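You operate a simulated robot arm through the tools that you are given. There is no shell and no other tool. Be economical: measure what you need, move in short steps, check, and stop when the job is done.

Carry out the task below with a simulated robot arm. There is one attempt and no reset: what you move stays moved.

## Task
Put the white roll on the shelf under the kit bench. Put one of the blue packs from the free end of the kit bench on top of the red beacon. Take the purple pad and put it on the shelf under the kit bench. Stack the box that says "tape" from the top of the charge bench on top of the box that says "wipes". Pull the metal box lid open. Any order will do.

Only the result counts: the job must be done as asked and must still hold three seconds after the hand-in. Knocking over, shifting, dropping, spilling or breaking anything else fails it. Lids that push on must go on centred and level and be pressed home; caps that screw on are set level and turned clockwise until they are tight.

## Robot
A 7-joint arm with a fingered hand on a trunk, on a base that drives. Base frame: it is fixed to the floor where the robot stands at the start and does not move with it; the origin is under the middle of the robot, x ahead of it, y to its left, z up; the surface under the hand at the start is at about z = 0.9. Units: m, rad, N and s.
Its first joint turns from -1.204 to 3.002 rad. Places, roughly: blue box, pink box, purple box [6.5, 1, 1]; blue pack [0.5, 0.25, 1]; metal box lid [6.7, 1.2, 1]; purple pad (6x9x6 cm) [-1, 0.5, 0.9]; red beacon [0.5, 0.25, 1]; shelf under the kit bench [1.3, 0.1, 0.3]; white roll [0.5, 0, 1]. Payload 5 kg.
The tool frame sits at the grasp point between the pads (the TCP): z along the fingers, y along the line on which they close. The tips reach 0.032 m beyond it. The gripper opens to 0.16 m. The gripper's body begins 0.089 m behind the TCP. The gripper is a hand of 3 fingers: y runs from the thumb to the fingers, the wrist lies at [0, 0, -0.252] in the tool frame, and closing takes about 1.5 s.
Orientation is that of the tool frame in the base frame, as a unit quaternion [w, x, y, z]. With the fingers straight down and closing along the base's y, the tool's x points along the base's -x, its y along +y and its z along -z.

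## Interface
- The arm moves only by the tool drive_tool. Its argument "moves" is a list of rows, each a list of 7 numbers: the shift along the tool's x, y, z in m, then the turn, a rotation vector about the tool's x, y, z in rad, then the finger opening in m, from 0 to 0.16. In form: [[x, y, z, ax, ay, az, jaw], ...]. A call has 1 to 20 rows; each row is the pose to reach, as a shift and turn from the pose commanded when the call began, along the tool's axes at that moment. A row lasts 0.2 s, in which the tool goes at most 0.05 m and 0.15 rad; a call with a longer step from one row to the next is refused whole, and so is a gripper value outside its range. A pose out of reach is approached as far as the arm can. The call stops where the force on the tool passes 40 N (or 10 N more than at its start, if that is more) or the arm is blocked; 0.2 s more then pass. Each finger travels about 0.108 m/s and halts on what it meets, pressing with about 24 N; the grip force reading is that of the motor and also rises with nothing between the fingers. The clock runs only during rows and for 0.2 s after the last one: add rows that repeat a pose to give the fingers time. The reply holds the time, the measured pose of the TCP, the force on the tool along the base axes, the opening and the grip force, in the units named above and with some noise, with the torque about the TCP (base axes, N m) and any sound that the robot's microphone picked up.
- Cameras (640 x 400 px; columns grow to the right, rows downward): "scene" is now at [0.0818, 0.0826, 1.3859]; the picture's right is [0.94, -0.35, -0.00], its down [-0.21, -0.56, -0.81] and it looks along [0.28, 0.75, -0.59] (base axes); focal length 214 px, centre (320, 200). "wrist" rides on the gripper at [0.065, -0.004, -0.116] in the tool frame; the picture's right is [0.06, 1.00, 0.00], its down [-0.87, 0.05, -0.49] and it looks along [-0.49, 0.03, 0.87] (tool axes); focal length 261 px, centre (320, 200). There is no depth. A picture from a camera that has moved, and an enlarged one, comes with that camera's place and axes in the base frame and with its lens.
- camera(camera): a new picture of that camera. The clock stands still meanwhile.
- lift_body(by): slides the trunk up (or, below 0, down) by that many m; the arm and the scene camera ride with it, the base frame stays. It gives what a move gives, with no picture.
- steer(legs): drives the robot by 1 to 6 legs, each [ahead, left, turn to the left] in m, m and rad, along the robot's own axes; the way and the turn of a leg run together, so that a leg with both is an arc; at most 1.5 m and 3.142 rad a leg. The arm and the cameras ride along, it lands a little off, and it stops where it bumps. It gives what a move gives.
- grasp_type(shape): the hand has 3 fingers and takes this shape, open, in about a second: jaw (thumb against the fingers, like two jaws); tri (thumb and two fingers); tip (a fingertip pinch); poke (one finger out to press); point (the index stretched); flat (the hand flat); cup (the hand cupped); fist (a fist). The gripper value then closes the fingers along that shape, each until it touches; the sizes above hold for jaw. It gives what a move gives, with no picture.
- turn_head(pan, tilt): turns the head with the scene camera to pan (to the left, within 1.501 rad either way) and tilt (down, from -0.506 to 1.204), counted from straight ahead of the robot. It gives what a move gives.
- inspect(camera, box): a new picture of the part [left, top, right, bottom] of that camera's present view, enlarged. The clock stands still meanwhile.
- hand_in(): hands the job in; it is judged then, once.

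Work in short steps. Places have to be worked out from the pictures, the camera data and where the tool is seen: move nearer, look again, correct. Check each grasp and each placing, and mend what went wrong. You have 165 turns and 128 pictures in all, those below and enlarged ones among them. Open the gripper and draw the arm clear of the work before you hand the job in, unless the task says otherwise; then end with one line.

The tools are called after "Request:" as name(argument=value, ...) on one line, values as JSON. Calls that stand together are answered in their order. drive_tool: Moves the arm, as the interface text tells. Its arguments: {"type":"object","properties":{"moves":{"type":"array","items":{"type":"array","items":{"type":"number"}}}},"required":["moves"]} The other tools are called the same way: lift_body (by) slides the trunk up or down; grasp_type (shape) gives the hand a shape; steer (legs) drives the base; turn_head (pan, tilt) turns the head that bears the scene camera; camera (camera) takes a picture; inspect (camera, box) takes an enlarged picture of a part of a camera's view; hand_in () hands the job in.

At the start:

```text
time_s: 0.0
tcp_pos: [0.4368, 0.3946, 1.3028]
tcp_rot: [-0.001, 0.005, 1.0, 0.009]
wrist_force: [0.5, -0.2, -0.4]
moment: [0.0, 0.02, 0.02]
gripper_width: 0.1599
gripper_force: 0.0
shape: jaw
trunk travel left (down, up): [-0.55, 0.39]
robot x, y, heading: [0.0029, -0.0005, 0.004]
head pan, tilt: [1.213, 0.635]
```

scene: 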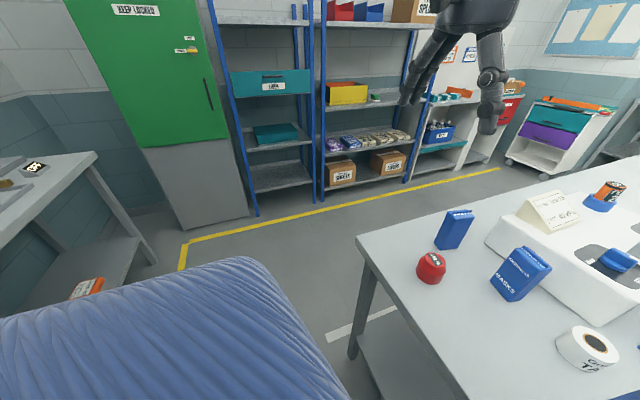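
wrist: 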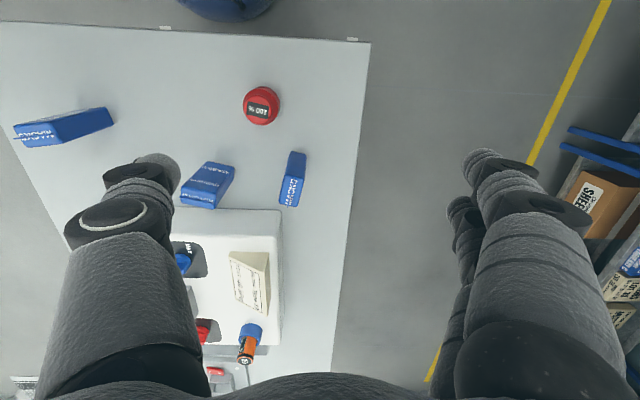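

I'll look straight ahead first to see the kit bench, then to the right.

Request:
turn_head(pan=0.2, tilt=0.7)

Request:
camera(camera="scene")

Request:
turn_head(pan=-0.9, tilt=0.5)

Request:
camera(camera="scene")

```text
time_s: 1.3
tcp_pos: [0.4367, 0.3924, 1.306]
tcp_rot: [-0.002, 0.006, 1.0, 0.01]
wrist_force: [-0.7, -0.1, 0.7]
moment: [0.06, 0.02, 0.01]
gripper_width: 0.1601
gripper_force: 0.0
shape: jaw
trunk travel left (down, up): [-0.55, 0.39]
robot x, y, heading: [-0.0022, -0.0004, -0.0]
head pan, tilt: [0.201, 0.7]
```

```text
125 pictures are left
camera scene: at [0.1344, 0.0179, 1.3803], right [0.2, -0.98, 0.0], down [-0.63, -0.13, -0.76], along [0.75, 0.15, -0.64], focal length 214 px, centre (320, 200)
```

scene: 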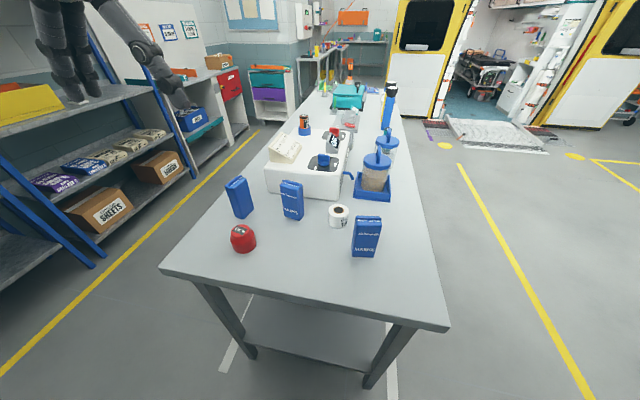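

```text
time_s: 2.6
tcp_pos: [0.4368, 0.3924, 1.3048]
tcp_rot: [-0.001, 0.006, 1.0, 0.009]
wrist_force: [0.4, -0.6, 0.7]
moment: [0.02, -0.03, -0.03]
gripper_width: 0.1601
gripper_force: 0.0
shape: jaw
trunk travel left (down, up): [-0.55, 0.39]
robot x, y, heading: [0.0011, -0.0006, -0.006]
head pan, tilt: [-0.901, 0.499]
```

```text
124 pictures are left
camera scene: at [0.1077, -0.0704, 1.398], right [-0.78, -0.62, 0.0], down [-0.3, 0.38, -0.88], along [0.55, -0.69, -0.48], focal length 214 px, centre (320, 200)
```

scene: 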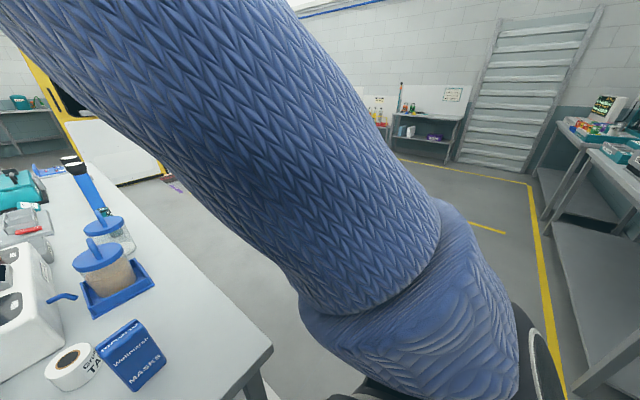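

Packs, beacon and roll are located roughly. I'll look closer at them, enlarged.

Request:
turn_head(pan=0.2, tilt=0.8)

Request:
inspect(camera="scene", box=[200, 130, 410, 261])

Request:
inspect(camera="wrist", box=[0, 50, 320, 250])

```text
time_s: 3.9
tcp_pos: [0.437, 0.3919, 1.3044]
tcp_rot: [-0.001, 0.006, 1.0, 0.01]
wrist_force: [0.0, -0.1, -0.5]
moment: [0.0, -0.01, 0.01]
gripper_width: 0.1601
gripper_force: 0.1
shape: jaw
trunk travel left (down, up): [-0.55, 0.39]
robot x, y, heading: [0.0033, -0.002, 0.002]
head pan, tilt: [0.201, 0.799]
```

```text
3.05 times, centred on (305, 196) of scene
camera zoom: at [0.1302, 0.0168, 1.372], right [0.2, -0.98, 0.0], down [-0.7, -0.14, -0.7], along [0.68, 0.14, -0.72], focal length 654 px, centre (366, 214)
```

zoom: 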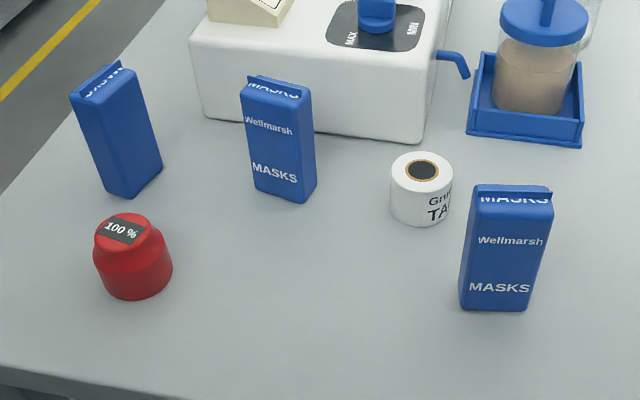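

```text
2.00 times, centred on (160, 150) of wrist
camera zoom: at [0.3722, 0.3864, 1.4209], right [-0.05, 1.0, 0.02], down [0.87, 0.03, 0.49], along [0.49, 0.04, -0.87], focal length 521 px, centre (640, 300)
```

zoom: 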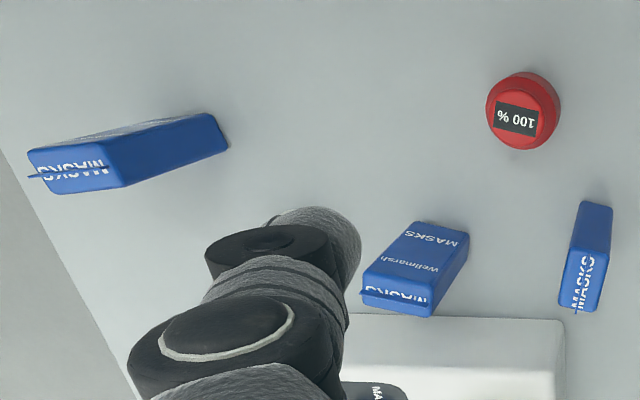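

Pack A (the left one) stands around (0.577, 0.360), its thin side (~3 cm) nearly along y, and the beacon is at about (0.457, 0.298) with its top near z=0.966. I move above the pack with a slight yaw and check.

Request:
drive_tool(moves=[[-0.03, -0.007, 0.03, 0, 0, 0.05, 0.14], [-0.06, -0.014, 0.06, 0, 0, 0.1, 0.12], [-0.09, -0.02, 0.09, 0, 0, 0.15, 0.1], [-0.12, -0.027, 0.12, 0, 0, 0.2, 0.1], [-0.14, -0.032, 0.155, 0, 0, 0.21, 0.1], [-0.14, -0.032, 0.155, 0, 0, 0.21, 0.1], [-0.14, -0.032, 0.155, 0, 0, 0.21, 0.1]])

Request:
camera(camera="wrist")

Request:
turn_head(pan=0.5, tilt=0.7)

Request:
camera(camera="scene")

```text
time_s: 5.5
tcp_pos: [0.5776, 0.3627, 1.1447]
tcp_rot: [-0.001, 0.111, 0.994, 0.008]
wrist_force: [0.1, -0.5, -0.1]
moment: [0.0, -0.03, -0.01]
gripper_width: 0.1006
gripper_force: 0.0
shape: jaw
trunk travel left (down, up): [-0.55, 0.39]
robot x, y, heading: [-0.0038, -0.0006, -0.001]
head pan, tilt: [0.201, 0.799]
```

```text
121 pictures are left
camera wrist: at [0.5124, 0.3705, 1.2617], right [0.16, 0.99, 0.02], down [0.86, -0.15, 0.49], along [0.48, -0.06, -0.87], focal length 261 px, centre (320, 200)
```

wrist: 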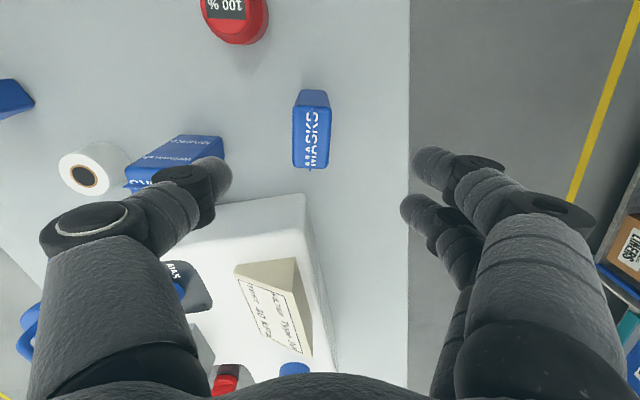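

```text
time_s: 6.3
tcp_pos: [0.576, 0.3629, 1.1457]
tcp_rot: [-0.001, 0.11, 0.994, 0.009]
wrist_force: [0.1, 0.1, -0.6]
moment: [0.03, -0.01, 0.0]
gripper_width: 0.1004
gripper_force: 0.0
shape: jaw
trunk travel left (down, up): [-0.55, 0.39]
robot x, y, heading: [-0.0012, 0.0007, -0.006]
head pan, tilt: [0.499, 0.7]
```

```text
120 pictures are left
camera scene: at [0.126, 0.0414, 1.3802], right [0.48, -0.88, 0.0], down [-0.57, -0.31, -0.76], along [0.67, 0.37, -0.64], focal length 214 px, centre (320, 200)
```

scene: 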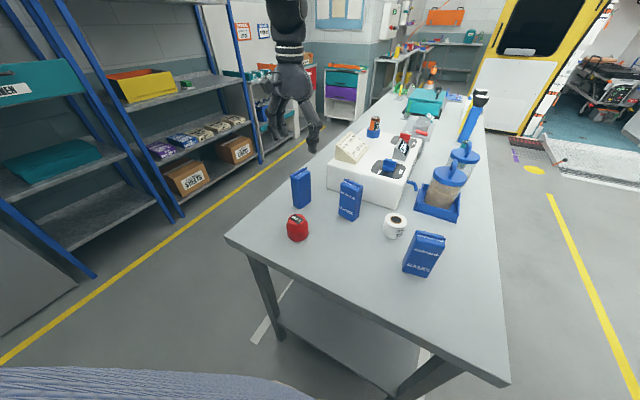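

The wrist view puts the pack's top at about (0.578, 0.357) and aligned with the present yaw. I descend 0.175 m with a 5 mm correction and close.

Request:
drive_tool(moves=[[0, -0.005, 0.045, 0, 0, 0, 0.1], [0, -0.005, 0.09, 0, 0, 0, 0.1], [0, -0.005, 0.135, 0, 0, 0, 0.1], [0, -0.005, 0.175, 0, 0, 0, 0.1], [0, -0.005, 0.175, 0, 0, 0, 0.1], [0, -0.005, 0.175, 0, 0, 0, 0.0], [0, -0.005, 0.175, 0, 0, 0, 0.0], [0, -0.005, 0.175, 0, 0, 0, 0.0], [0, -0.005, 0.175, 0, 0, 0, 0.0], [0, -0.005, 0.175, 0, 0, 0, 0.0], [0, -0.005, 0.175, 0, 0, 0, 0.0]])

Request:
inspect(camera="scene", box=[230, 130, 390, 260])

```text
time_s: 8.7
tcp_pos: [0.5754, 0.3608, 0.9735]
tcp_rot: [-0.001, 0.11, 0.994, 0.008]
wrist_force: [0.0, 0.1, -1.0]
moment: [0.0, -0.01, 0.02]
gripper_width: 0.0304
gripper_force: 23.8
shape: jaw
trunk travel left (down, up): [-0.55, 0.39]
robot x, y, heading: [0.0012, -0.0024, 0.003]
head pan, tilt: [0.499, 0.7]
```

```text
3.08 times, centred on (310, 195) of scene
camera zoom: at [0.1259, 0.0415, 1.3802], right [0.48, -0.88, 0.0], down [-0.57, -0.31, -0.76], along [0.67, 0.37, -0.64], focal length 660 px, centre (351, 215)
```

zoom: 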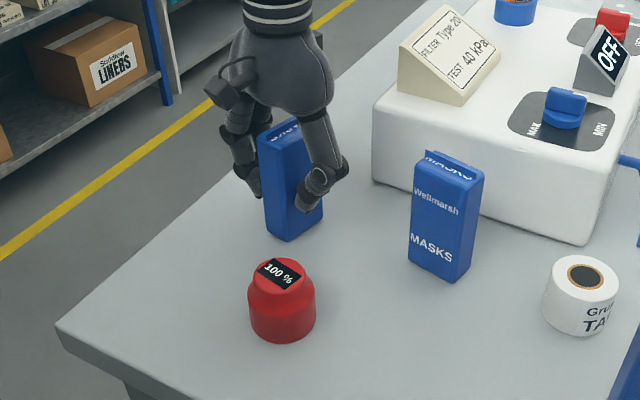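

Pack is gripped (3 cm). I lift 0.13 and carry it over the beacon at (0.458, 0.299).

Request:
drive_tool(moves=[[0, 0, -0.04, 0, 0, 0, 0], [0, 0, -0.08, 0, 0, 0, 0], [0, 0, -0.12, 0, 0, 0, 0], [0.02, -0.017, -0.12, 0, 0, 0, 0], [0.04, -0.034, -0.12, 0, 0, 0, 0], [0.06, -0.051, -0.12, 0, 0, 0, 0], [0.08, -0.068, -0.12, 0, 0, 0, 0], [0.1026, -0.0865, -0.12, 0, 0, 0, 0], [0.1026, -0.0865, -0.12, 0, 0, 0, 0], [0.1026, -0.0865, -0.12, 0, 0, 0, 0]])

Request:
inspect(camera="scene", box=[230, 130, 390, 260])

Request:
inspect(camera="wrist", box=[160, 0, 480, 200])

```text
time_s: 10.9
tcp_pos: [0.4547, 0.2956, 1.0896]
tcp_rot: [-0.001, 0.11, 0.994, 0.009]
wrist_force: [-0.1, -0.4, 0.2]
moment: [0.03, -0.01, 0.02]
gripper_width: 0.0306
gripper_force: 23.6
shape: jaw
trunk travel left (down, up): [-0.55, 0.39]
robot x, y, heading: [-0.0023, -0.0017, -0.001]
head pan, tilt: [0.499, 0.7]
```

```text
3.08 times, centred on (310, 195) of scene
camera zoom: at [0.1256, 0.0413, 1.3803], right [0.48, -0.88, 0.0], down [-0.57, -0.31, -0.76], along [0.67, 0.37, -0.64], focal length 660 px, centre (351, 215)
```

zoom: 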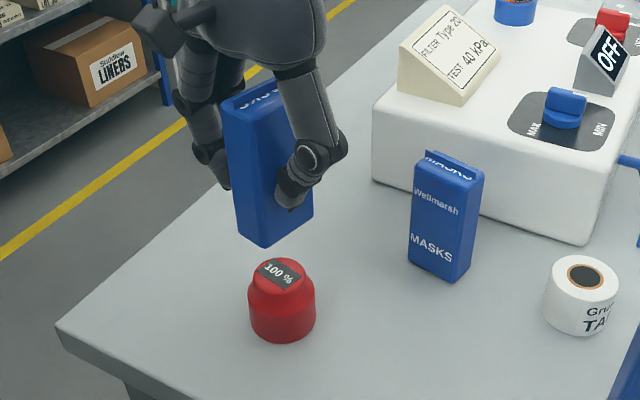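

```text
2.00 times, centred on (320, 100) of wrist
camera zoom: at [0.3908, 0.3034, 1.2066], right [0.16, 0.99, 0.02], down [0.86, -0.15, 0.49], along [0.48, -0.06, -0.87], focal length 521 px, centre (320, 400)
```

zoom: 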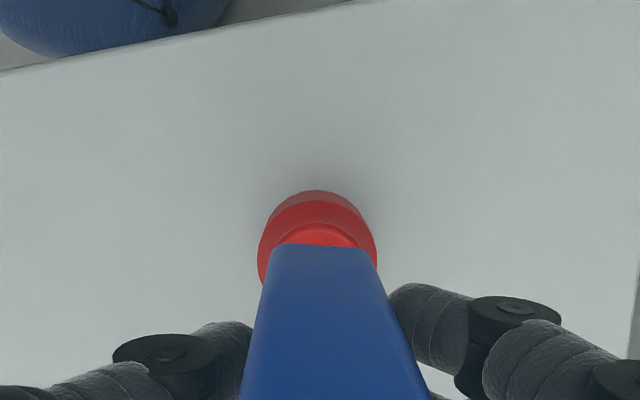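

Laterally the pack sits over the beacon; along its width it may be ~4 mm too far ahead. I correct and lower to just above contact.

Request:
drive_tool(moves=[[0.004, 0, 0.02, 0, 0, 0, 0], [0.004, 0, 0.04, 0, 0, 0, 0], [0.004, 0, 0.046, 0, 0, 0, 0], [0.004, 0, 0.046, 0, 0, 0, 0]])

Request:
inspect(camera="scene", box=[260, 170, 340, 250])

```text
time_s: 11.9
tcp_pos: [0.4503, 0.2973, 1.0463]
tcp_rot: [-0.002, 0.11, 0.994, 0.009]
wrist_force: [0.7, -0.9, -1.0]
moment: [0.05, -0.05, -0.01]
gripper_width: 0.0305
gripper_force: 23.9
shape: jaw
trunk travel left (down, up): [-0.55, 0.39]
robot x, y, heading: [0.001, -0.0012, -0.003]
head pan, tilt: [0.499, 0.7]
```

```text
5.00 times, centred on (300, 210) of scene
camera zoom: at [0.1258, 0.0414, 1.3802], right [0.48, -0.88, 0.0], down [-0.57, -0.31, -0.76], along [0.67, 0.37, -0.64], focal length 1072 px, centre (420, 150)
```

zoom: 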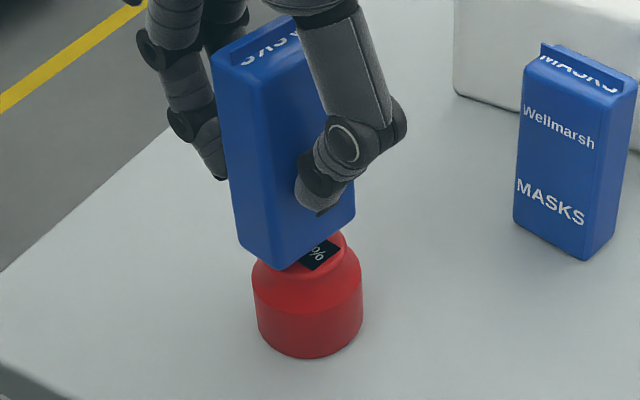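

The pack is ~9 mm above the beacon and a few mm too far left. I shift 4 mm right and lower gently.

Request:
drive_tool(moves=[[0.001, -0.0043, 0.0, 0, 0, 0, 0], [0.001, -0.0043, 0.003, 0, 0, 0, 0], [0.001, -0.0043, 0.006, 0, 0, 0, 0], [0.001, -0.0043, 0.008, 0, 0, 0, 0], [0.001, -0.0043, 0.008, 0, 0, 0, 0]])

Request:
inspect(camera="scene", box=[260, 170, 340, 250])

Request:
inspect(camera="wrist", box=[240, 50, 400, 150])

```text
time_s: 13.1
tcp_pos: [0.4488, 0.2942, 1.0371]
tcp_rot: [-0.002, 0.111, 0.994, 0.008]
wrist_force: [-0.2, 0.0, 0.3]
moment: [0.03, 0.01, 0.0]
gripper_width: 0.0308
gripper_force: 24.3
shape: jaw
trunk travel left (down, up): [-0.55, 0.39]
robot x, y, heading: [-0.0019, 0.0041, 0.003]
head pan, tilt: [0.499, 0.7]
```

```text
5.00 times, centred on (300, 210) of scene
camera zoom: at [0.1258, 0.0414, 1.3802], right [0.48, -0.88, 0.0], down [-0.57, -0.31, -0.76], along [0.67, 0.37, -0.64], focal length 1072 px, centre (420, 150)
```

zoom: 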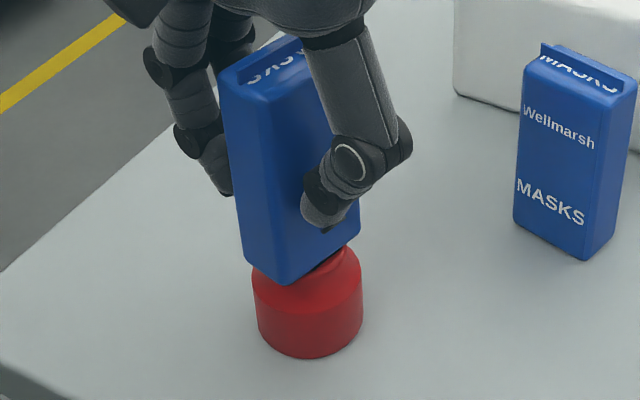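

```text
4.00 times, centred on (320, 100) of wrist
camera zoom: at [0.3854, 0.3019, 1.154], right [0.16, 0.99, 0.02], down [0.86, -0.15, 0.49], along [0.48, -0.06, -0.87], focal length 1043 px, centre (320, 600)
```

zoom: 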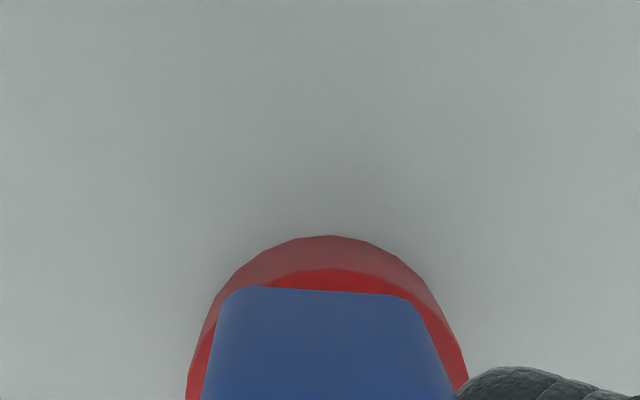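

Well centred in both views; no contact yet. I continue down in 1–2 mm steps.

Request:
drive_tool(moves=[[-0.001, 0.001, 0.002, 0, 0, 0, 0], [-0.001, 0.001, 0.003, 0, 0, 0, 0], [-0.001, 0.001, 0.004, 0, 0, 0, 0], [-0.001, 0.001, 0.004, 0, 0, 0, 0]])

Request:
inspect(camera="scene", box=[260, 170, 340, 250])

```text
time_s: 14.1
tcp_pos: [0.4516, 0.296, 1.0343]
tcp_rot: [-0.001, 0.111, 0.994, 0.009]
wrist_force: [-0.3, 0.0, 3.0]
moment: [-0.04, 0.0, 0.01]
gripper_width: 0.0308
gripper_force: 23.8
shape: jaw
trunk travel left (down, up): [-0.55, 0.39]
robot x, y, heading: [0.0024, -0.0014, -0.0]
head pan, tilt: [0.499, 0.7]
```

```text
5.00 times, centred on (300, 210) of scene
camera zoom: at [0.1257, 0.0413, 1.3803], right [0.48, -0.88, 0.0], down [-0.57, -0.31, -0.76], along [0.67, 0.37, -0.64], focal length 1072 px, centre (420, 150)
```

zoom: 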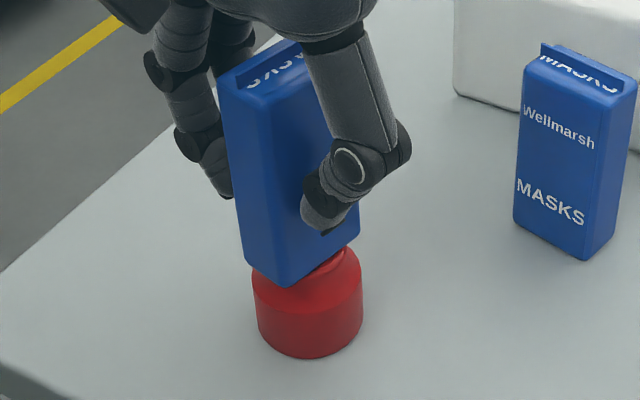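

3 N upward: contact. I press 1 mm more and open gradually.

Request:
drive_tool(moves=[[0, 0, 0.001, 0, 0, 0, 0], [0, 0, 0.001, 0, 0, 0, 0.034], [0, 0, 0.001, 0, 0, 0, 0.04], [0, 0, 0.001, 0, 0, 0, 0.06], [0, 0, 0.001, 0, 0, 0, 0.08], [0, 0, 0.001, 0, 0, 0, 0.1], [0, 0, 0.001, 0, 0, 0, 0.1]])

Request:
inspect(camera="scene", box=[260, 170, 340, 250])

```text
time_s: 15.7
tcp_pos: [0.4513, 0.2959, 1.0318]
tcp_rot: [-0.002, 0.111, 0.994, 0.01]
wrist_force: [0.2, -1.0, -0.1]
moment: [0.01, 0.0, -0.01]
gripper_width: 0.0992
gripper_force: 0.1
shape: jaw
trunk travel left (down, up): [-0.55, 0.39]
robot x, y, heading: [-0.0015, 0.002, 0.001]
head pan, tilt: [0.499, 0.7]
```

```text
5.00 times, centred on (300, 210) of scene
camera zoom: at [0.1258, 0.0414, 1.3802], right [0.48, -0.88, 0.0], down [-0.57, -0.31, -0.76], along [0.67, 0.37, -0.64], focal length 1072 px, centre (420, 150)
```

zoom: 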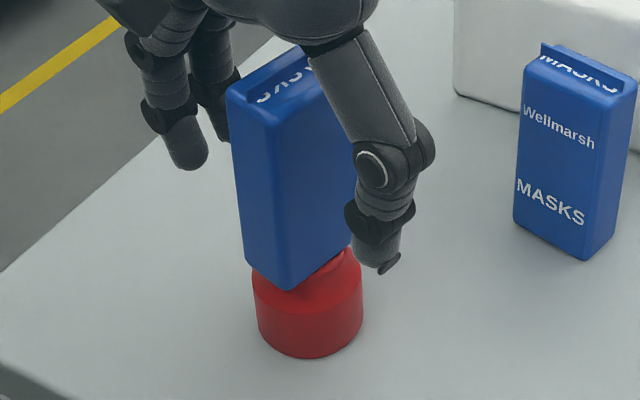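

The pack stands on the beacon by itself. I rise straight up and undo the yaw.

Request:
drive_tool(moves=[[0, 0, -0.04, 0, 0, 0, 0.1], [0, 0, -0.085, 0, 0, 0, 0.1], [0, 0, -0.13, 0, 0, 0, 0.1], [0, 0, -0.175, 0, 0, 0, 0.1], [0, 0, -0.2, 0, 0, -0.11, 0.1], [0, 0, -0.2, 0, 0, -0.22, 0.1], [0, 0, -0.2, 0, 0, -0.22, 0.1]])

Request:
drive_tool(moves=[[0, -0.05, 0, 0, -0.1, 0, 0.1], [0, -0.1, 0, 0, -0.2, 0, 0.1], [0, -0.15, 0, 0, -0.3, 0, 0.1], [0, -0.2, 0, 0, -0.4, 0, 0.1], [-0.03, -0.24, 0.02, 0, -0.436, 0, 0.1], [-0.06, -0.24, 0.06, 0, -0.436, 0, 0.1], [-0.06, -0.24, 0.1, 0, -0.436, 0, 0.1], [-0.06, -0.24, 0.1, 0, -0.436, 0, 0.1]])

Request:
camera(camera="wrist")

Request:
camera(camera="scene")

```text
time_s: 17.3
tcp_pos: [0.4496, 0.291, 1.2322]
tcp_rot: [-0.001, 0.0, 1.0, 0.009]
wrist_force: [0.8, 0.4, -0.7]
moment: [-0.02, -0.01, -0.03]
gripper_width: 0.0996
gripper_force: 0.1
shape: jaw
trunk travel left (down, up): [-0.55, 0.39]
robot x, y, heading: [0.0011, -0.0003, -0.005]
head pan, tilt: [0.499, 0.7]
```

```text
refused: row 5 steps farther than a row can; nothing moved
```

```text
111 pictures are left
camera wrist: at [0.3849, 0.2848, 1.3485], right [-0.06, 1.0, 0.02], down [0.87, 0.05, 0.49], along [0.49, 0.05, -0.87], focal length 261 px, centre (320, 200)
```

wrist: 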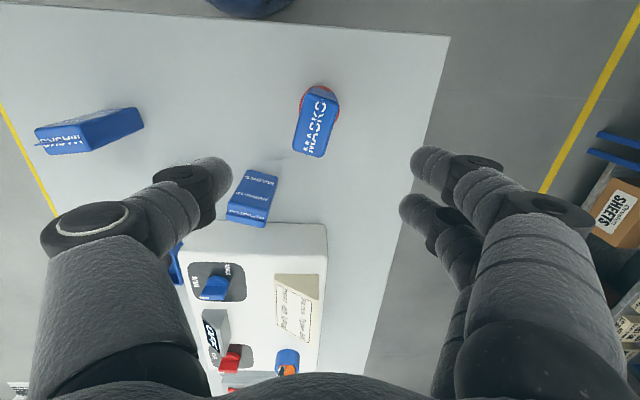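

```text
110 pictures are left
camera scene: at [0.1255, 0.0413, 1.3803], right [0.48, -0.88, 0.0], down [-0.57, -0.31, -0.76], along [0.67, 0.37, -0.64], focal length 214 px, centre (320, 200)
```

scene: 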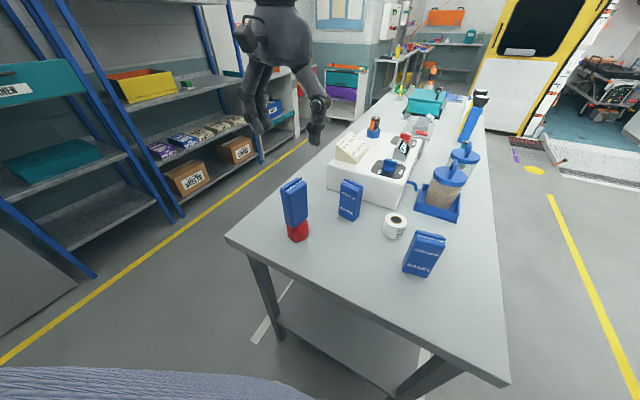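

The pack is stable on the beacon. I redo the refused move with smaller steps.

Request:
drive_tool(moves=[[0, -0.045, 0, 0, -0.1, 0, 0.1], [0, -0.09, 0, 0, -0.2, 0, 0.1], [0, -0.135, 0, 0, -0.3, 0, 0.1], [0, -0.18, 0, 0, -0.4, 0, 0.1], [-0.02, -0.22, 0, 0, -0.436, 0, 0.1], [-0.05, -0.233, 0.025, 0, -0.436, 0, 0.1], [-0.06, -0.233, 0.06, 0, -0.436, 0, 0.1], [-0.06, -0.233, 0.1, 0, -0.436, 0, 0.1], [-0.06, -0.233, 0.1, 0, -0.436, 0, 0.1]])

Request:
camera(camera="wrist")

Request:
camera(camera="scene")

```text
time_s: 19.3
tcp_pos: [0.5096, 0.0613, 1.1267]
tcp_rot: [0.216, 0.002, 0.976, 0.009]
wrist_force: [-0.5, 0.2, 0.7]
moment: [-0.01, 0.0, 0.0]
gripper_width: 0.0998
gripper_force: 0.0
shape: jaw
trunk travel left (down, up): [-0.55, 0.39]
robot x, y, heading: [-0.0005, -0.0026, 0.003]
head pan, tilt: [0.499, 0.7]
```

```text
109 pictures are left
camera wrist: at [0.4019, 0.0549, 1.2049], right [-0.06, 1.0, -0.01], down [0.58, 0.04, 0.81], along [0.81, 0.04, -0.58], focal length 261 px, centre (320, 200)
```

wrist: 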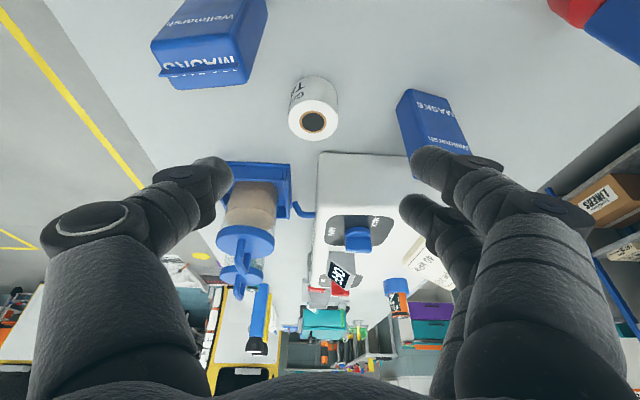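

```text
108 pictures are left
camera scene: at [0.1249, 0.0409, 1.3804], right [0.48, -0.88, 0.0], down [-0.57, -0.31, -0.77], along [0.67, 0.37, -0.64], focal length 214 px, centre (320, 200)
```

scene: 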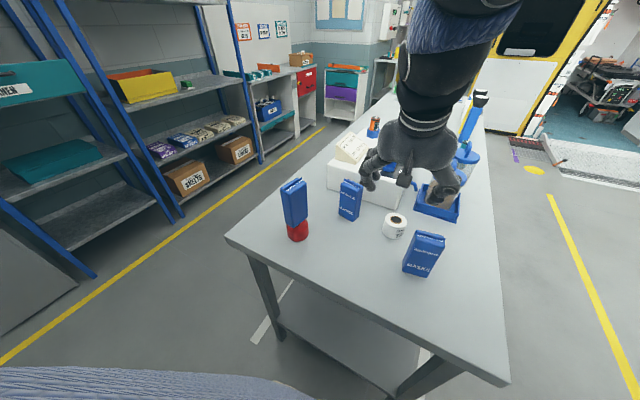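

Roll top centre comes out at (0.600, 0.054). I descend along the tilted tool axis, close and lift slightly.

Request:
drive_tool(moves=[[0, -0.005, 0.045, 0, 0, 0, 0.1], [-0.002, -0.009, 0.09, 0, 0, 0, 0.1], [-0.0025, -0.0095, 0.135, 0, 0, 0, 0.1], [-0.0025, -0.0095, 0.175, 0, 0, 0, 0.1], [-0.0025, -0.0095, 0.2, 0, 0, 0, 0.1], [-0.0025, -0.0095, 0.207, 0, 0, 0, 0.1], [-0.0025, -0.0095, 0.207, 0, 0, 0, 0.1]])

Request:
inspect(camera="scene", box=[320, 150, 480, 290])

Request:
inspect(camera="wrist", box=[160, 0, 480, 200])

```text
time_s: 20.9
tcp_pos: [0.6007, 0.0558, 0.9388]
tcp_rot: [0.215, 0.002, 0.976, 0.009]
wrist_force: [-0.1, 0.3, -0.6]
moment: [0.03, -0.01, 0.01]
gripper_width: 0.0996
gripper_force: 0.0
shape: jaw
trunk travel left (down, up): [-0.55, 0.39]
robot x, y, heading: [0.0021, 0.0002, -0.0]
head pan, tilt: [0.499, 0.7]
```

```text
2.86 times, centred on (400, 220) of scene
camera zoom: at [0.1259, 0.0413, 1.3802], right [0.48, -0.88, 0.0], down [-0.57, -0.31, -0.76], along [0.67, 0.37, -0.64], focal length 613 px, centre (91, 143)
```

zoom: 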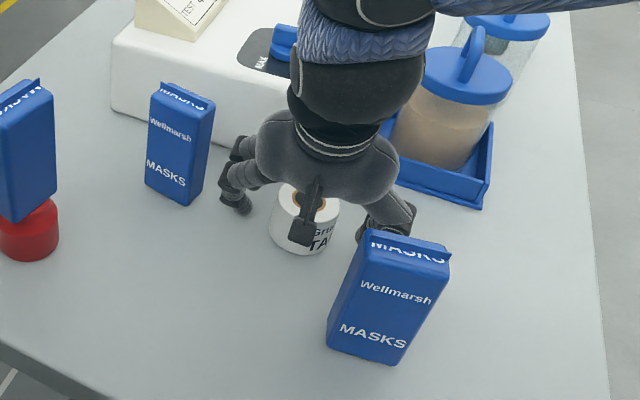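

```text
2.00 times, centred on (320, 100) of wrist
camera zoom: at [0.4938, 0.0497, 1.0165], right [-0.06, 1.0, -0.01], down [0.58, 0.04, 0.81], along [0.81, 0.04, -0.58], focal length 521 px, centre (320, 400)
```

zoom: 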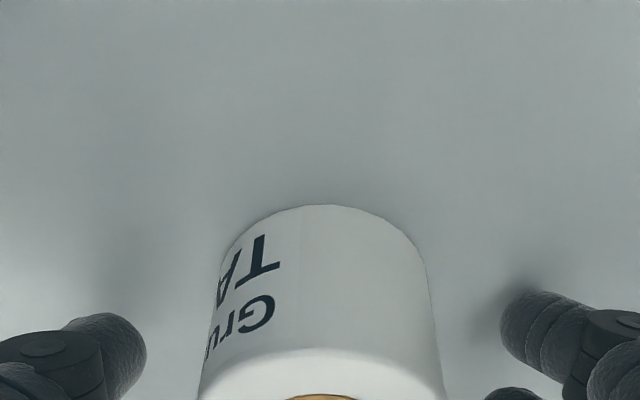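

Well centred around the roll. I close and lift 8 cm vertically.

Request:
drive_tool(moves=[[0, 0, 0, 0, 0, 0, 0.05], [0, 0, 0, 0, 0, 0, 0.0], [0, 0, 0, 0, 0, 0, 0.0], [0, 0, 0, 0, 0, 0, 0.0], [0, 0, 0, 0, 0, 0, 0.0], [-0.017, 0, -0.036, 0, 0, 0, 0.0], [-0.034, 0, -0.0725, 0, 0, 0, 0.0], [-0.034, 0, -0.0725, 0, 0, 0, 0.0]])

Request:
inspect(camera="scene", box=[320, 150, 480, 290])

```text
time_s: 22.7
tcp_pos: [0.601, 0.0543, 1.0199]
tcp_rot: [0.216, 0.002, 0.976, 0.008]
wrist_force: [-0.3, -0.8, -0.6]
moment: [-0.01, 0.03, 0.02]
gripper_width: 0.0472
gripper_force: 24.5
shape: jaw
trunk travel left (down, up): [-0.55, 0.39]
robot x, y, heading: [-0.0006, 0.0021, -0.002]
head pan, tilt: [0.499, 0.7]
```

```text
2.86 times, centred on (400, 220) of scene
camera zoom: at [0.1263, 0.0413, 1.3802], right [0.48, -0.88, 0.0], down [-0.57, -0.31, -0.76], along [0.67, 0.37, -0.64], focal length 613 px, centre (91, 143)
```

zoom: 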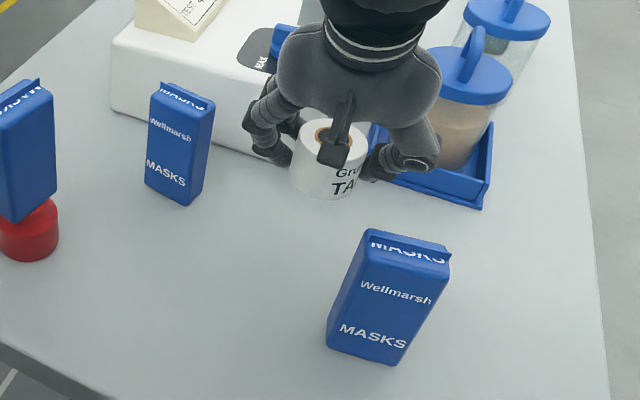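

Roll is held. I raise it above everything and look to both sides to see what is behind the robot.

Request:
drive_tool(moves=[[-0.02, 0, -0.04, 0, 0, 0, 0.0], [-0.04, 0, -0.082, 0, 0, 0, 0.0], [-0.06, 0, -0.125, 0, 0, 0, 0.0], [-0.06, 0, -0.13, 0, 0, 0, 0.0]])

Request:
turn_head(pan=1.5, tilt=0.6)

Request:
camera(camera="scene")

Request:
turn_head(pan=-1.5, tilt=0.6)

Request:
camera(camera="scene")

```text
time_s: 23.7
tcp_pos: [0.6032, 0.0499, 1.162]
tcp_rot: [0.216, 0.003, 0.976, 0.009]
wrist_force: [0.4, 0.3, -0.9]
moment: [0.01, -0.01, 0.02]
gripper_width: 0.0471
gripper_force: 23.9
shape: jaw
trunk travel left (down, up): [-0.55, 0.39]
robot x, y, heading: [0.0018, 0.0005, -0.001]
head pan, tilt: [0.499, 0.7]
```

```text
time_s: 25.0
tcp_pos: [0.6036, 0.0495, 1.1636]
tcp_rot: [0.215, 0.002, 0.977, 0.009]
wrist_force: [-0.9, 0.7, -0.8]
moment: [-0.03, 0.0, 0.03]
gripper_width: 0.0472
gripper_force: 23.9
shape: jaw
trunk travel left (down, up): [-0.55, 0.39]
robot x, y, heading: [-0.0019, 0.0012, 0.001]
head pan, tilt: [1.499, 0.6]
```

```text
104 pictures are left
camera scene: at [0.0577, 0.0887, 1.3889], right [1.0, -0.07, 0.0], down [-0.04, -0.56, -0.83], along [0.06, 0.82, -0.56], focal length 214 px, centre (320, 200)
```

scene: 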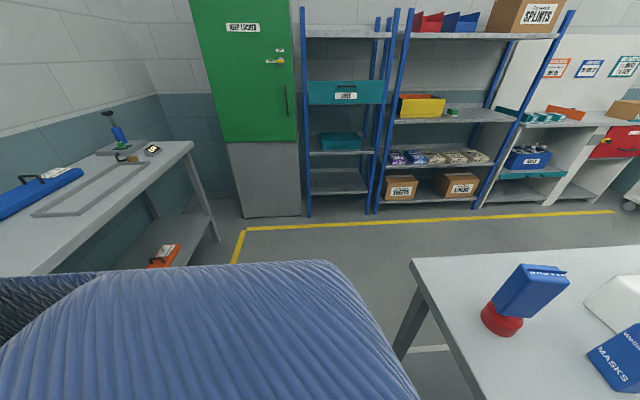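

```text
time_s: 27.6
tcp_pos: [0.6031, 0.0494, 1.1624]
tcp_rot: [0.216, 0.002, 0.976, 0.008]
wrist_force: [-0.2, -0.3, 0.3]
moment: [0.0, -0.01, -0.02]
gripper_width: 0.0471
gripper_force: 23.7
shape: jaw
trunk travel left (down, up): [-0.55, 0.39]
robot x, y, heading: [0.0015, 0.0031, -0.007]
head pan, tilt: [-1.499, 0.6]
```

```text
103 pictures are left
camera scene: at [0.0576, -0.0876, 1.3889], right [-1.0, -0.07, 0.0], down [-0.04, 0.56, -0.82], along [0.06, -0.82, -0.57], focal length 214 px, centre (320, 200)
```

scene: 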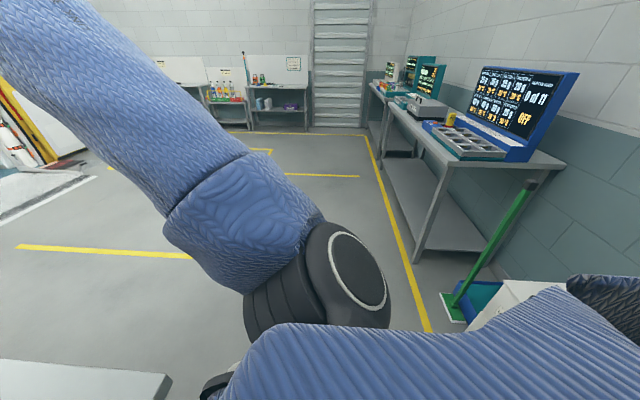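

Benches stand behind at x≈−0.6, so the open floor on the right (−y) side is better for reaching the shelf from the bench's long side. I strafe right, go ahead and turn left to face the bench.

Request:
steer(legs=[[0, -1.05, 0], [0.9, 0, 0], [0, 0, 1.571]])

Request:
turn_head(pan=0.0, tilt=0.7)

Request:
camera(camera="scene")

```text
time_s: 41.1
tcp_pos: [0.8554, -0.4442, 1.1627]
tcp_rot: [0.147, -0.686, 0.695, 0.157]
wrist_force: [0.6, -0.4, -1.1]
moment: [0.02, 0.0, 0.01]
gripper_width: 0.0473
gripper_force: 23.7
shape: jaw
trunk travel left (down, up): [-0.55, 0.39]
robot x, y, heading: [0.8982, -1.0483, 1.563]
head pan, tilt: [-1.499, 0.6]
```

```text
time_s: 42.7
tcp_pos: [0.855, -0.4453, 1.1631]
tcp_rot: [0.147, -0.686, 0.695, 0.158]
wrist_force: [0.7, 0.6, -0.5]
moment: [0.03, -0.01, 0.02]
gripper_width: 0.0471
gripper_force: 24.1
shape: jaw
trunk travel left (down, up): [-0.55, 0.39]
robot x, y, heading: [0.9007, -1.0483, 1.566]
head pan, tilt: [0.0, 0.7]
```

```text
102 pictures are left
camera scene: at [0.9029, -0.9122, 1.3802], right [1.0, -0.01, 0.0], down [-0.01, -0.64, -0.76], along [0.01, 0.76, -0.64], focal length 214 px, centre (320, 200)
```

scene: 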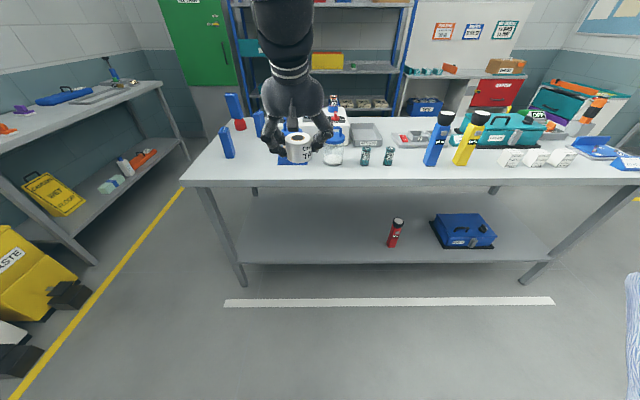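

The shelf is in view; space at x≈0.8–1.0 is free. I lower the trunk fully; the hand is ~20 cm clear of the bench edge.

Request:
lift_body(by=-0.55)

Request:
turn_head(pan=0.0, tilt=0.4)

Request:
camera(camera="scene")

Request:
camera(camera="wrist")

```text
refused: -0.55 is not a number from -0.4 to 0.4
```

```text
time_s: 43.5
tcp_pos: [0.8565, -0.4452, 1.1613]
tcp_rot: [0.147, -0.686, 0.695, 0.158]
wrist_force: [0.1, 0.2, 0.0]
moment: [0.0, 0.01, -0.02]
gripper_width: 0.0469
gripper_force: 23.8
shape: jaw
trunk travel left (down, up): [-0.55, 0.39]
robot x, y, heading: [0.8982, -1.0426, 1.564]
head pan, tilt: [0.0, 0.4]
```

```text
101 pictures are left
camera scene: at [0.9029, -0.9045, 1.407], right [1.0, -0.01, 0.0], down [0.0, -0.39, -0.92], along [0.01, 0.92, -0.39], focal length 214 px, centre (320, 200)
```

scene: 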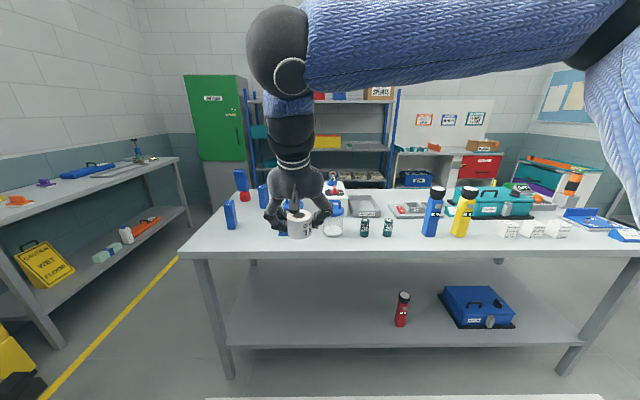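

```text
100 pictures are left
camera wrist: at [0.8597, -0.5532, 1.2407], right [-1.0, -0.05, -0.01], down [-0.04, 0.58, 0.81], along [-0.03, 0.81, -0.58], focal length 261 px, centre (320, 200)
```

wrist: 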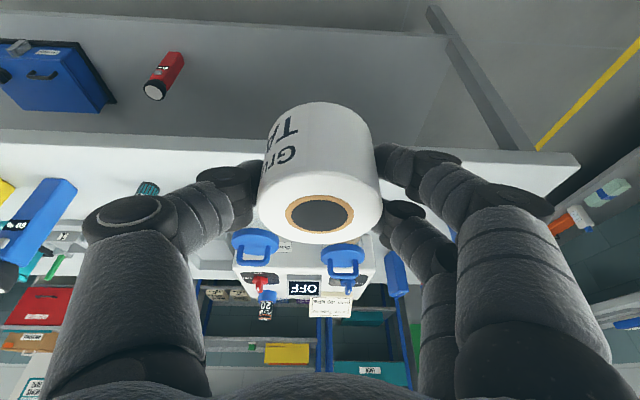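

The trunk call is limited to 0.4, so I lower in two steps. The hand hangs from an elbow on the robot's side, so placing near the shelf's front edge should fit under the bench.

Request:
lift_body(by=-0.4)

Request:
lift_body(by=-0.15)

Request:
camera(camera="scene")

Request:
camera(camera="wrist")

```text
time_s: 47.4
tcp_pos: [0.8559, -0.4443, 0.7625]
tcp_rot: [0.147, -0.686, 0.695, 0.157]
wrist_force: [-1.1, -0.1, -0.9]
moment: [-0.01, 0.01, 0.0]
gripper_width: 0.047
gripper_force: 23.8
shape: jaw
trunk travel left (down, up): [-0.15, 0.79]
robot x, y, heading: [0.905, -1.0466, 1.566]
head pan, tilt: [0.0, 0.4]
```

```text
time_s: 49.1
tcp_pos: [0.856, -0.4452, 0.6132]
tcp_rot: [0.148, -0.685, 0.696, 0.158]
wrist_force: [-0.2, -0.3, -1.1]
moment: [-0.01, -0.01, 0.02]
gripper_width: 0.0474
gripper_force: 23.6
shape: jaw
trunk travel left (down, up): [0.0, 0.94]
robot x, y, heading: [0.9008, -1.0513, 1.561]
head pan, tilt: [0.0, 0.4]
```

```text
99 pictures are left
camera scene: at [0.9028, -0.9046, 0.8572], right [1.0, -0.01, 0.0], down [0.0, -0.39, -0.92], along [0.01, 0.92, -0.39], focal length 214 px, centre (320, 200)
```

scene: 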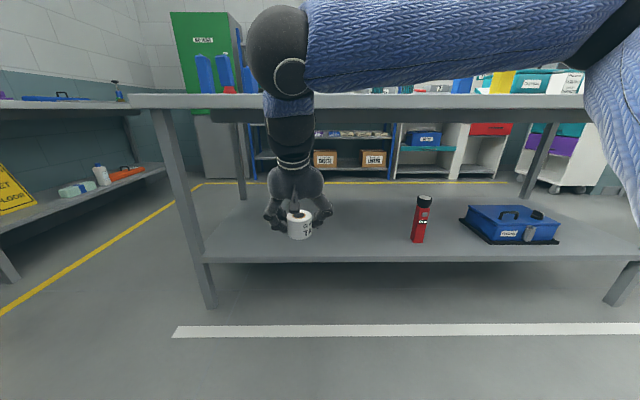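

```text
98 pictures are left
camera wrist: at [0.8596, -0.5534, 0.6908], right [-1.0, -0.05, -0.01], down [-0.04, 0.58, 0.81], along [-0.03, 0.81, -0.58], focal length 261 px, centre (320, 200)
```

wrist: 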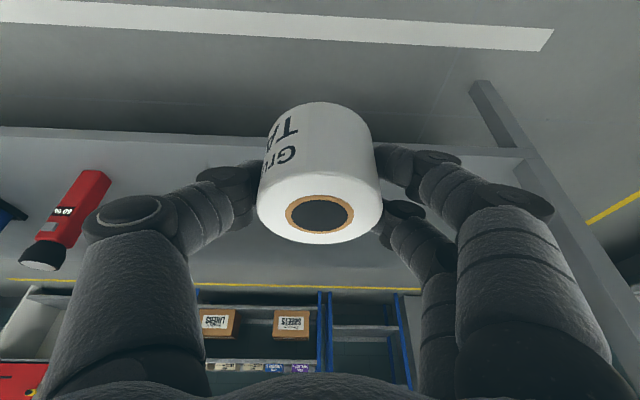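

I now lower the hand 0.21 m with the arm (roll bottom at ~0.36, still outside the shelf), then look.

Request:
drive_tool(moves=[[0.018, 0, 0.038, 0, 0, 0, 0.0], [0.036, 0, 0.076, 0, 0, 0, 0.0], [0.054, 0, 0.114, 0, 0, 0, 0.0], [0.071, 0, 0.152, 0, 0, 0, 0.0], [0.0887, 0, 0.19, 0, 0, 0, 0.0], [0.0887, 0, 0.19, 0, 0, 0, 0.0], [0.0887, 0, 0.19, 0, 0, 0, 0.0]])

Request:
camera(camera="scene")

Request:
camera(camera="wrist")

```text
time_s: 50.7
tcp_pos: [0.8501, -0.4463, 0.4012]
tcp_rot: [0.148, -0.686, 0.695, 0.158]
wrist_force: [-0.1, 0.7, -1.1]
moment: [-0.02, -0.01, 0.01]
gripper_width: 0.0468
gripper_force: 24.0
shape: jaw
trunk travel left (down, up): [0.0, 0.94]
robot x, y, heading: [0.902, -1.0458, 1.567]
head pan, tilt: [0.0, 0.4]
```

```text
97 pictures are left
camera scene: at [0.9028, -0.9046, 0.8571], right [1.0, -0.01, 0.0], down [0.0, -0.39, -0.92], along [0.01, 0.92, -0.39], focal length 214 px, centre (320, 200)
```

scene: 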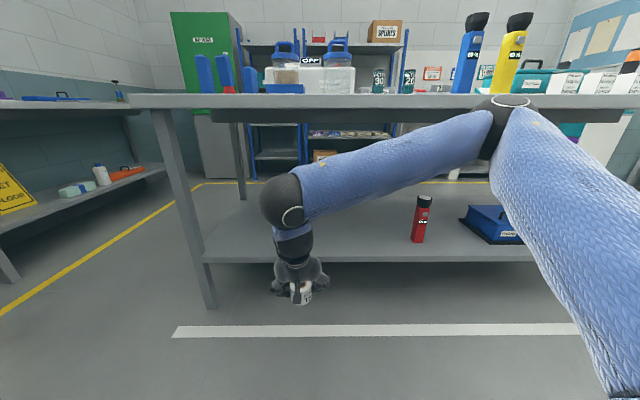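

```text
96 pictures are left
camera wrist: at [0.8554, -0.5544, 0.4793], right [-1.0, -0.05, -0.01], down [-0.04, 0.58, 0.81], along [-0.03, 0.81, -0.58], focal length 261 px, centre (320, 200)
```

wrist: 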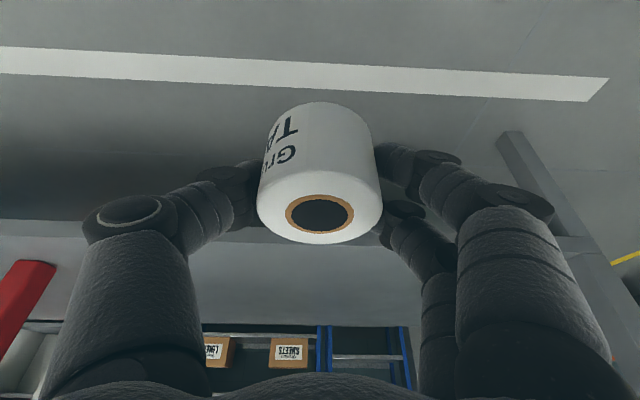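

The elbow sits out to the right at z≈0.83, so driving straight in would hit the bench top. With the robot turned 45° right and strafing left, the elbow stays outside; I do that to just short of the goal.

Request:
steer(legs=[[0, 0, -0.785], [0.04, 0.45, 0]])

Request:
turn_head(pan=0.1, tilt=0.4)

Request:
camera(camera="scene")

Request:
camera(camera="wrist")

```text
time_s: 55.6
tcp_pos: [0.9995, -0.2314, 0.4016]
tcp_rot: [0.196, -0.369, 0.904, 0.09]
wrist_force: [-0.6, 0.0, -0.8]
moment: [0.01, 0.0, 0.01]
gripper_width: 0.0472
gripper_force: 24.4
shape: jaw
trunk travel left (down, up): [0.0, 0.94]
robot x, y, heading: [0.6072, -0.6931, 0.785]
head pan, tilt: [0.0, 0.4]
```

```text
time_s: 56.2
tcp_pos: [0.9986, -0.2301, 0.4011]
tcp_rot: [0.196, -0.369, 0.904, 0.09]
wrist_force: [-0.1, 0.0, -1.5]
moment: [-0.02, -0.01, -0.02]
gripper_width: 0.0471
gripper_force: 23.9
shape: jaw
trunk travel left (down, up): [0.0, 0.94]
robot x, y, heading: [0.6099, -0.6969, 0.778]
head pan, tilt: [0.099, 0.4]
```

```text
95 pictures are left
camera scene: at [0.7045, -0.5858, 0.8571], right [0.77, -0.64, 0.0], down [-0.25, -0.3, -0.92], along [0.59, 0.71, -0.39], focal length 214 px, centre (320, 200)
```

scene: 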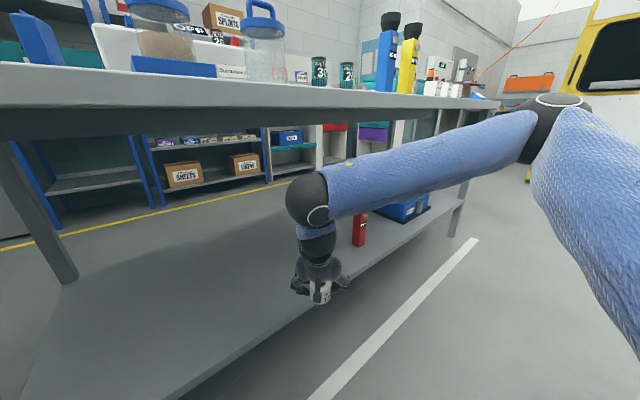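

```text
94 pictures are left
camera wrist: at [0.9257, -0.3116, 0.4795], right [-0.74, 0.67, -0.01], down [0.39, 0.44, 0.81], along [0.55, 0.6, -0.58], focal length 261 px, centre (320, 200)
```

wrist: 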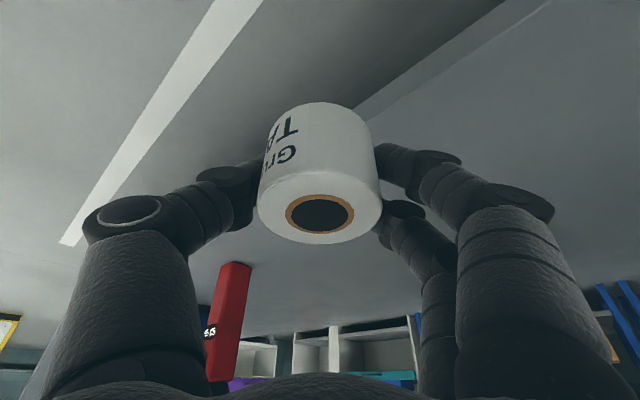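

Shelf edge measures y≈−0.19. I drive straight toward +y by 0.13 so the roll is ~10 cm inside, and check.

Request:
steer(legs=[[0.095, 0.095, 0]])

Request:
camera(camera="scene")

```text
time_s: 57.5
tcp_pos: [0.9985, -0.0977, 0.4019]
tcp_rot: [0.196, -0.37, 0.904, 0.09]
wrist_force: [0.0, 0.5, -0.6]
moment: [0.02, -0.05, -0.01]
gripper_width: 0.047
gripper_force: 24.4
shape: jaw
trunk travel left (down, up): [0.0, 0.94]
robot x, y, heading: [0.6061, -0.5634, 0.778]
head pan, tilt: [0.099, 0.4]
```

```text
93 pictures are left
camera scene: at [0.7044, -0.4529, 0.8571], right [0.77, -0.64, 0.0], down [-0.25, -0.3, -0.92], along [0.59, 0.71, -0.39], focal length 214 px, centre (320, 200)
```

scene: 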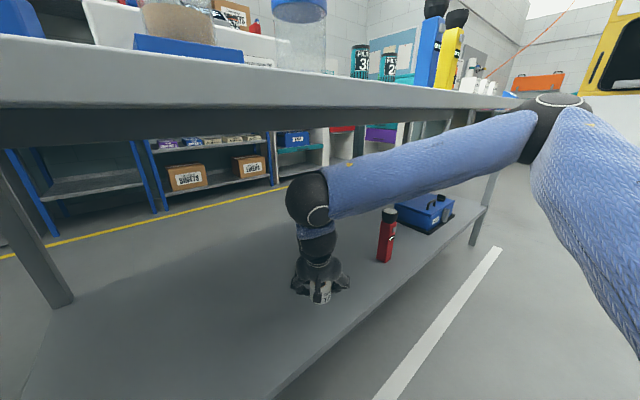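

All clear. I lower gently toward the shelf in small steps, watching the force.

Request:
drive_tool(moves=[[0.0085, 0, 0.018, 0, 0, 0, 0], [0.017, 0, 0.036, 0, 0, 0, 0], [0.0232, 0, 0.05, 0, 0, 0, 0], [0.0246, 0, 0.0525, 0, 0, 0, 0], [0.0246, 0, 0.0525, 0, 0, 0, 0]])

Request:
inspect(camera="scene", box=[260, 220, 400, 330])

Request:
inspect(camera="wrist", box=[160, 50, 480, 250])

```text
time_s: 58.7
tcp_pos: [0.9969, -0.0974, 0.342]
tcp_rot: [0.196, -0.37, 0.904, 0.089]
wrist_force: [-0.1, -0.4, -0.6]
moment: [-0.03, -0.04, 0.01]
gripper_width: 0.0469
gripper_force: 24.4
shape: jaw
trunk travel left (down, up): [0.0, 0.94]
robot x, y, heading: [0.6086, -0.5623, 0.778]
head pan, tilt: [0.099, 0.4]
```

```text
3.64 times, centred on (330, 275) of scene
camera zoom: at [0.7044, -0.4529, 0.8571], right [0.77, -0.64, 0.0], down [-0.25, -0.3, -0.92], along [0.59, 0.71, -0.39], focal length 780 px, centre (284, -73)
```

zoom: 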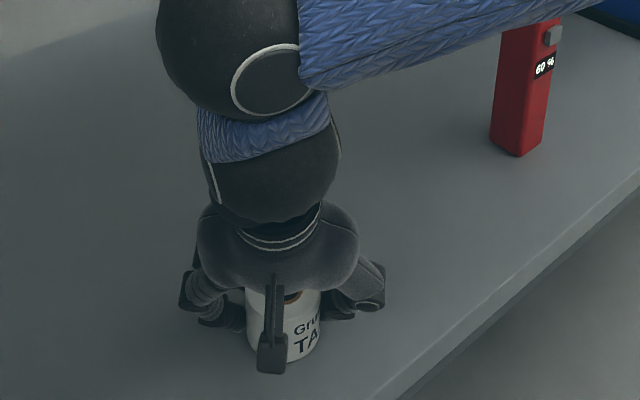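

```text
2.00 times, centred on (320, 150) of wrist
camera zoom: at [0.9238, -0.1778, 0.4207], right [-0.74, 0.67, -0.01], down [0.39, 0.44, 0.81], along [0.55, 0.6, -0.58], focal length 521 px, centre (320, 300)
```

zoom: 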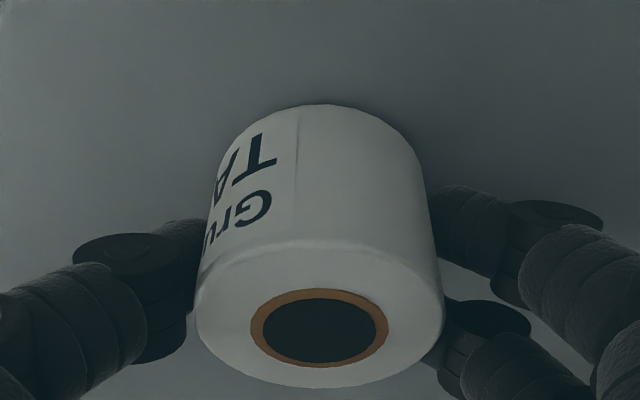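

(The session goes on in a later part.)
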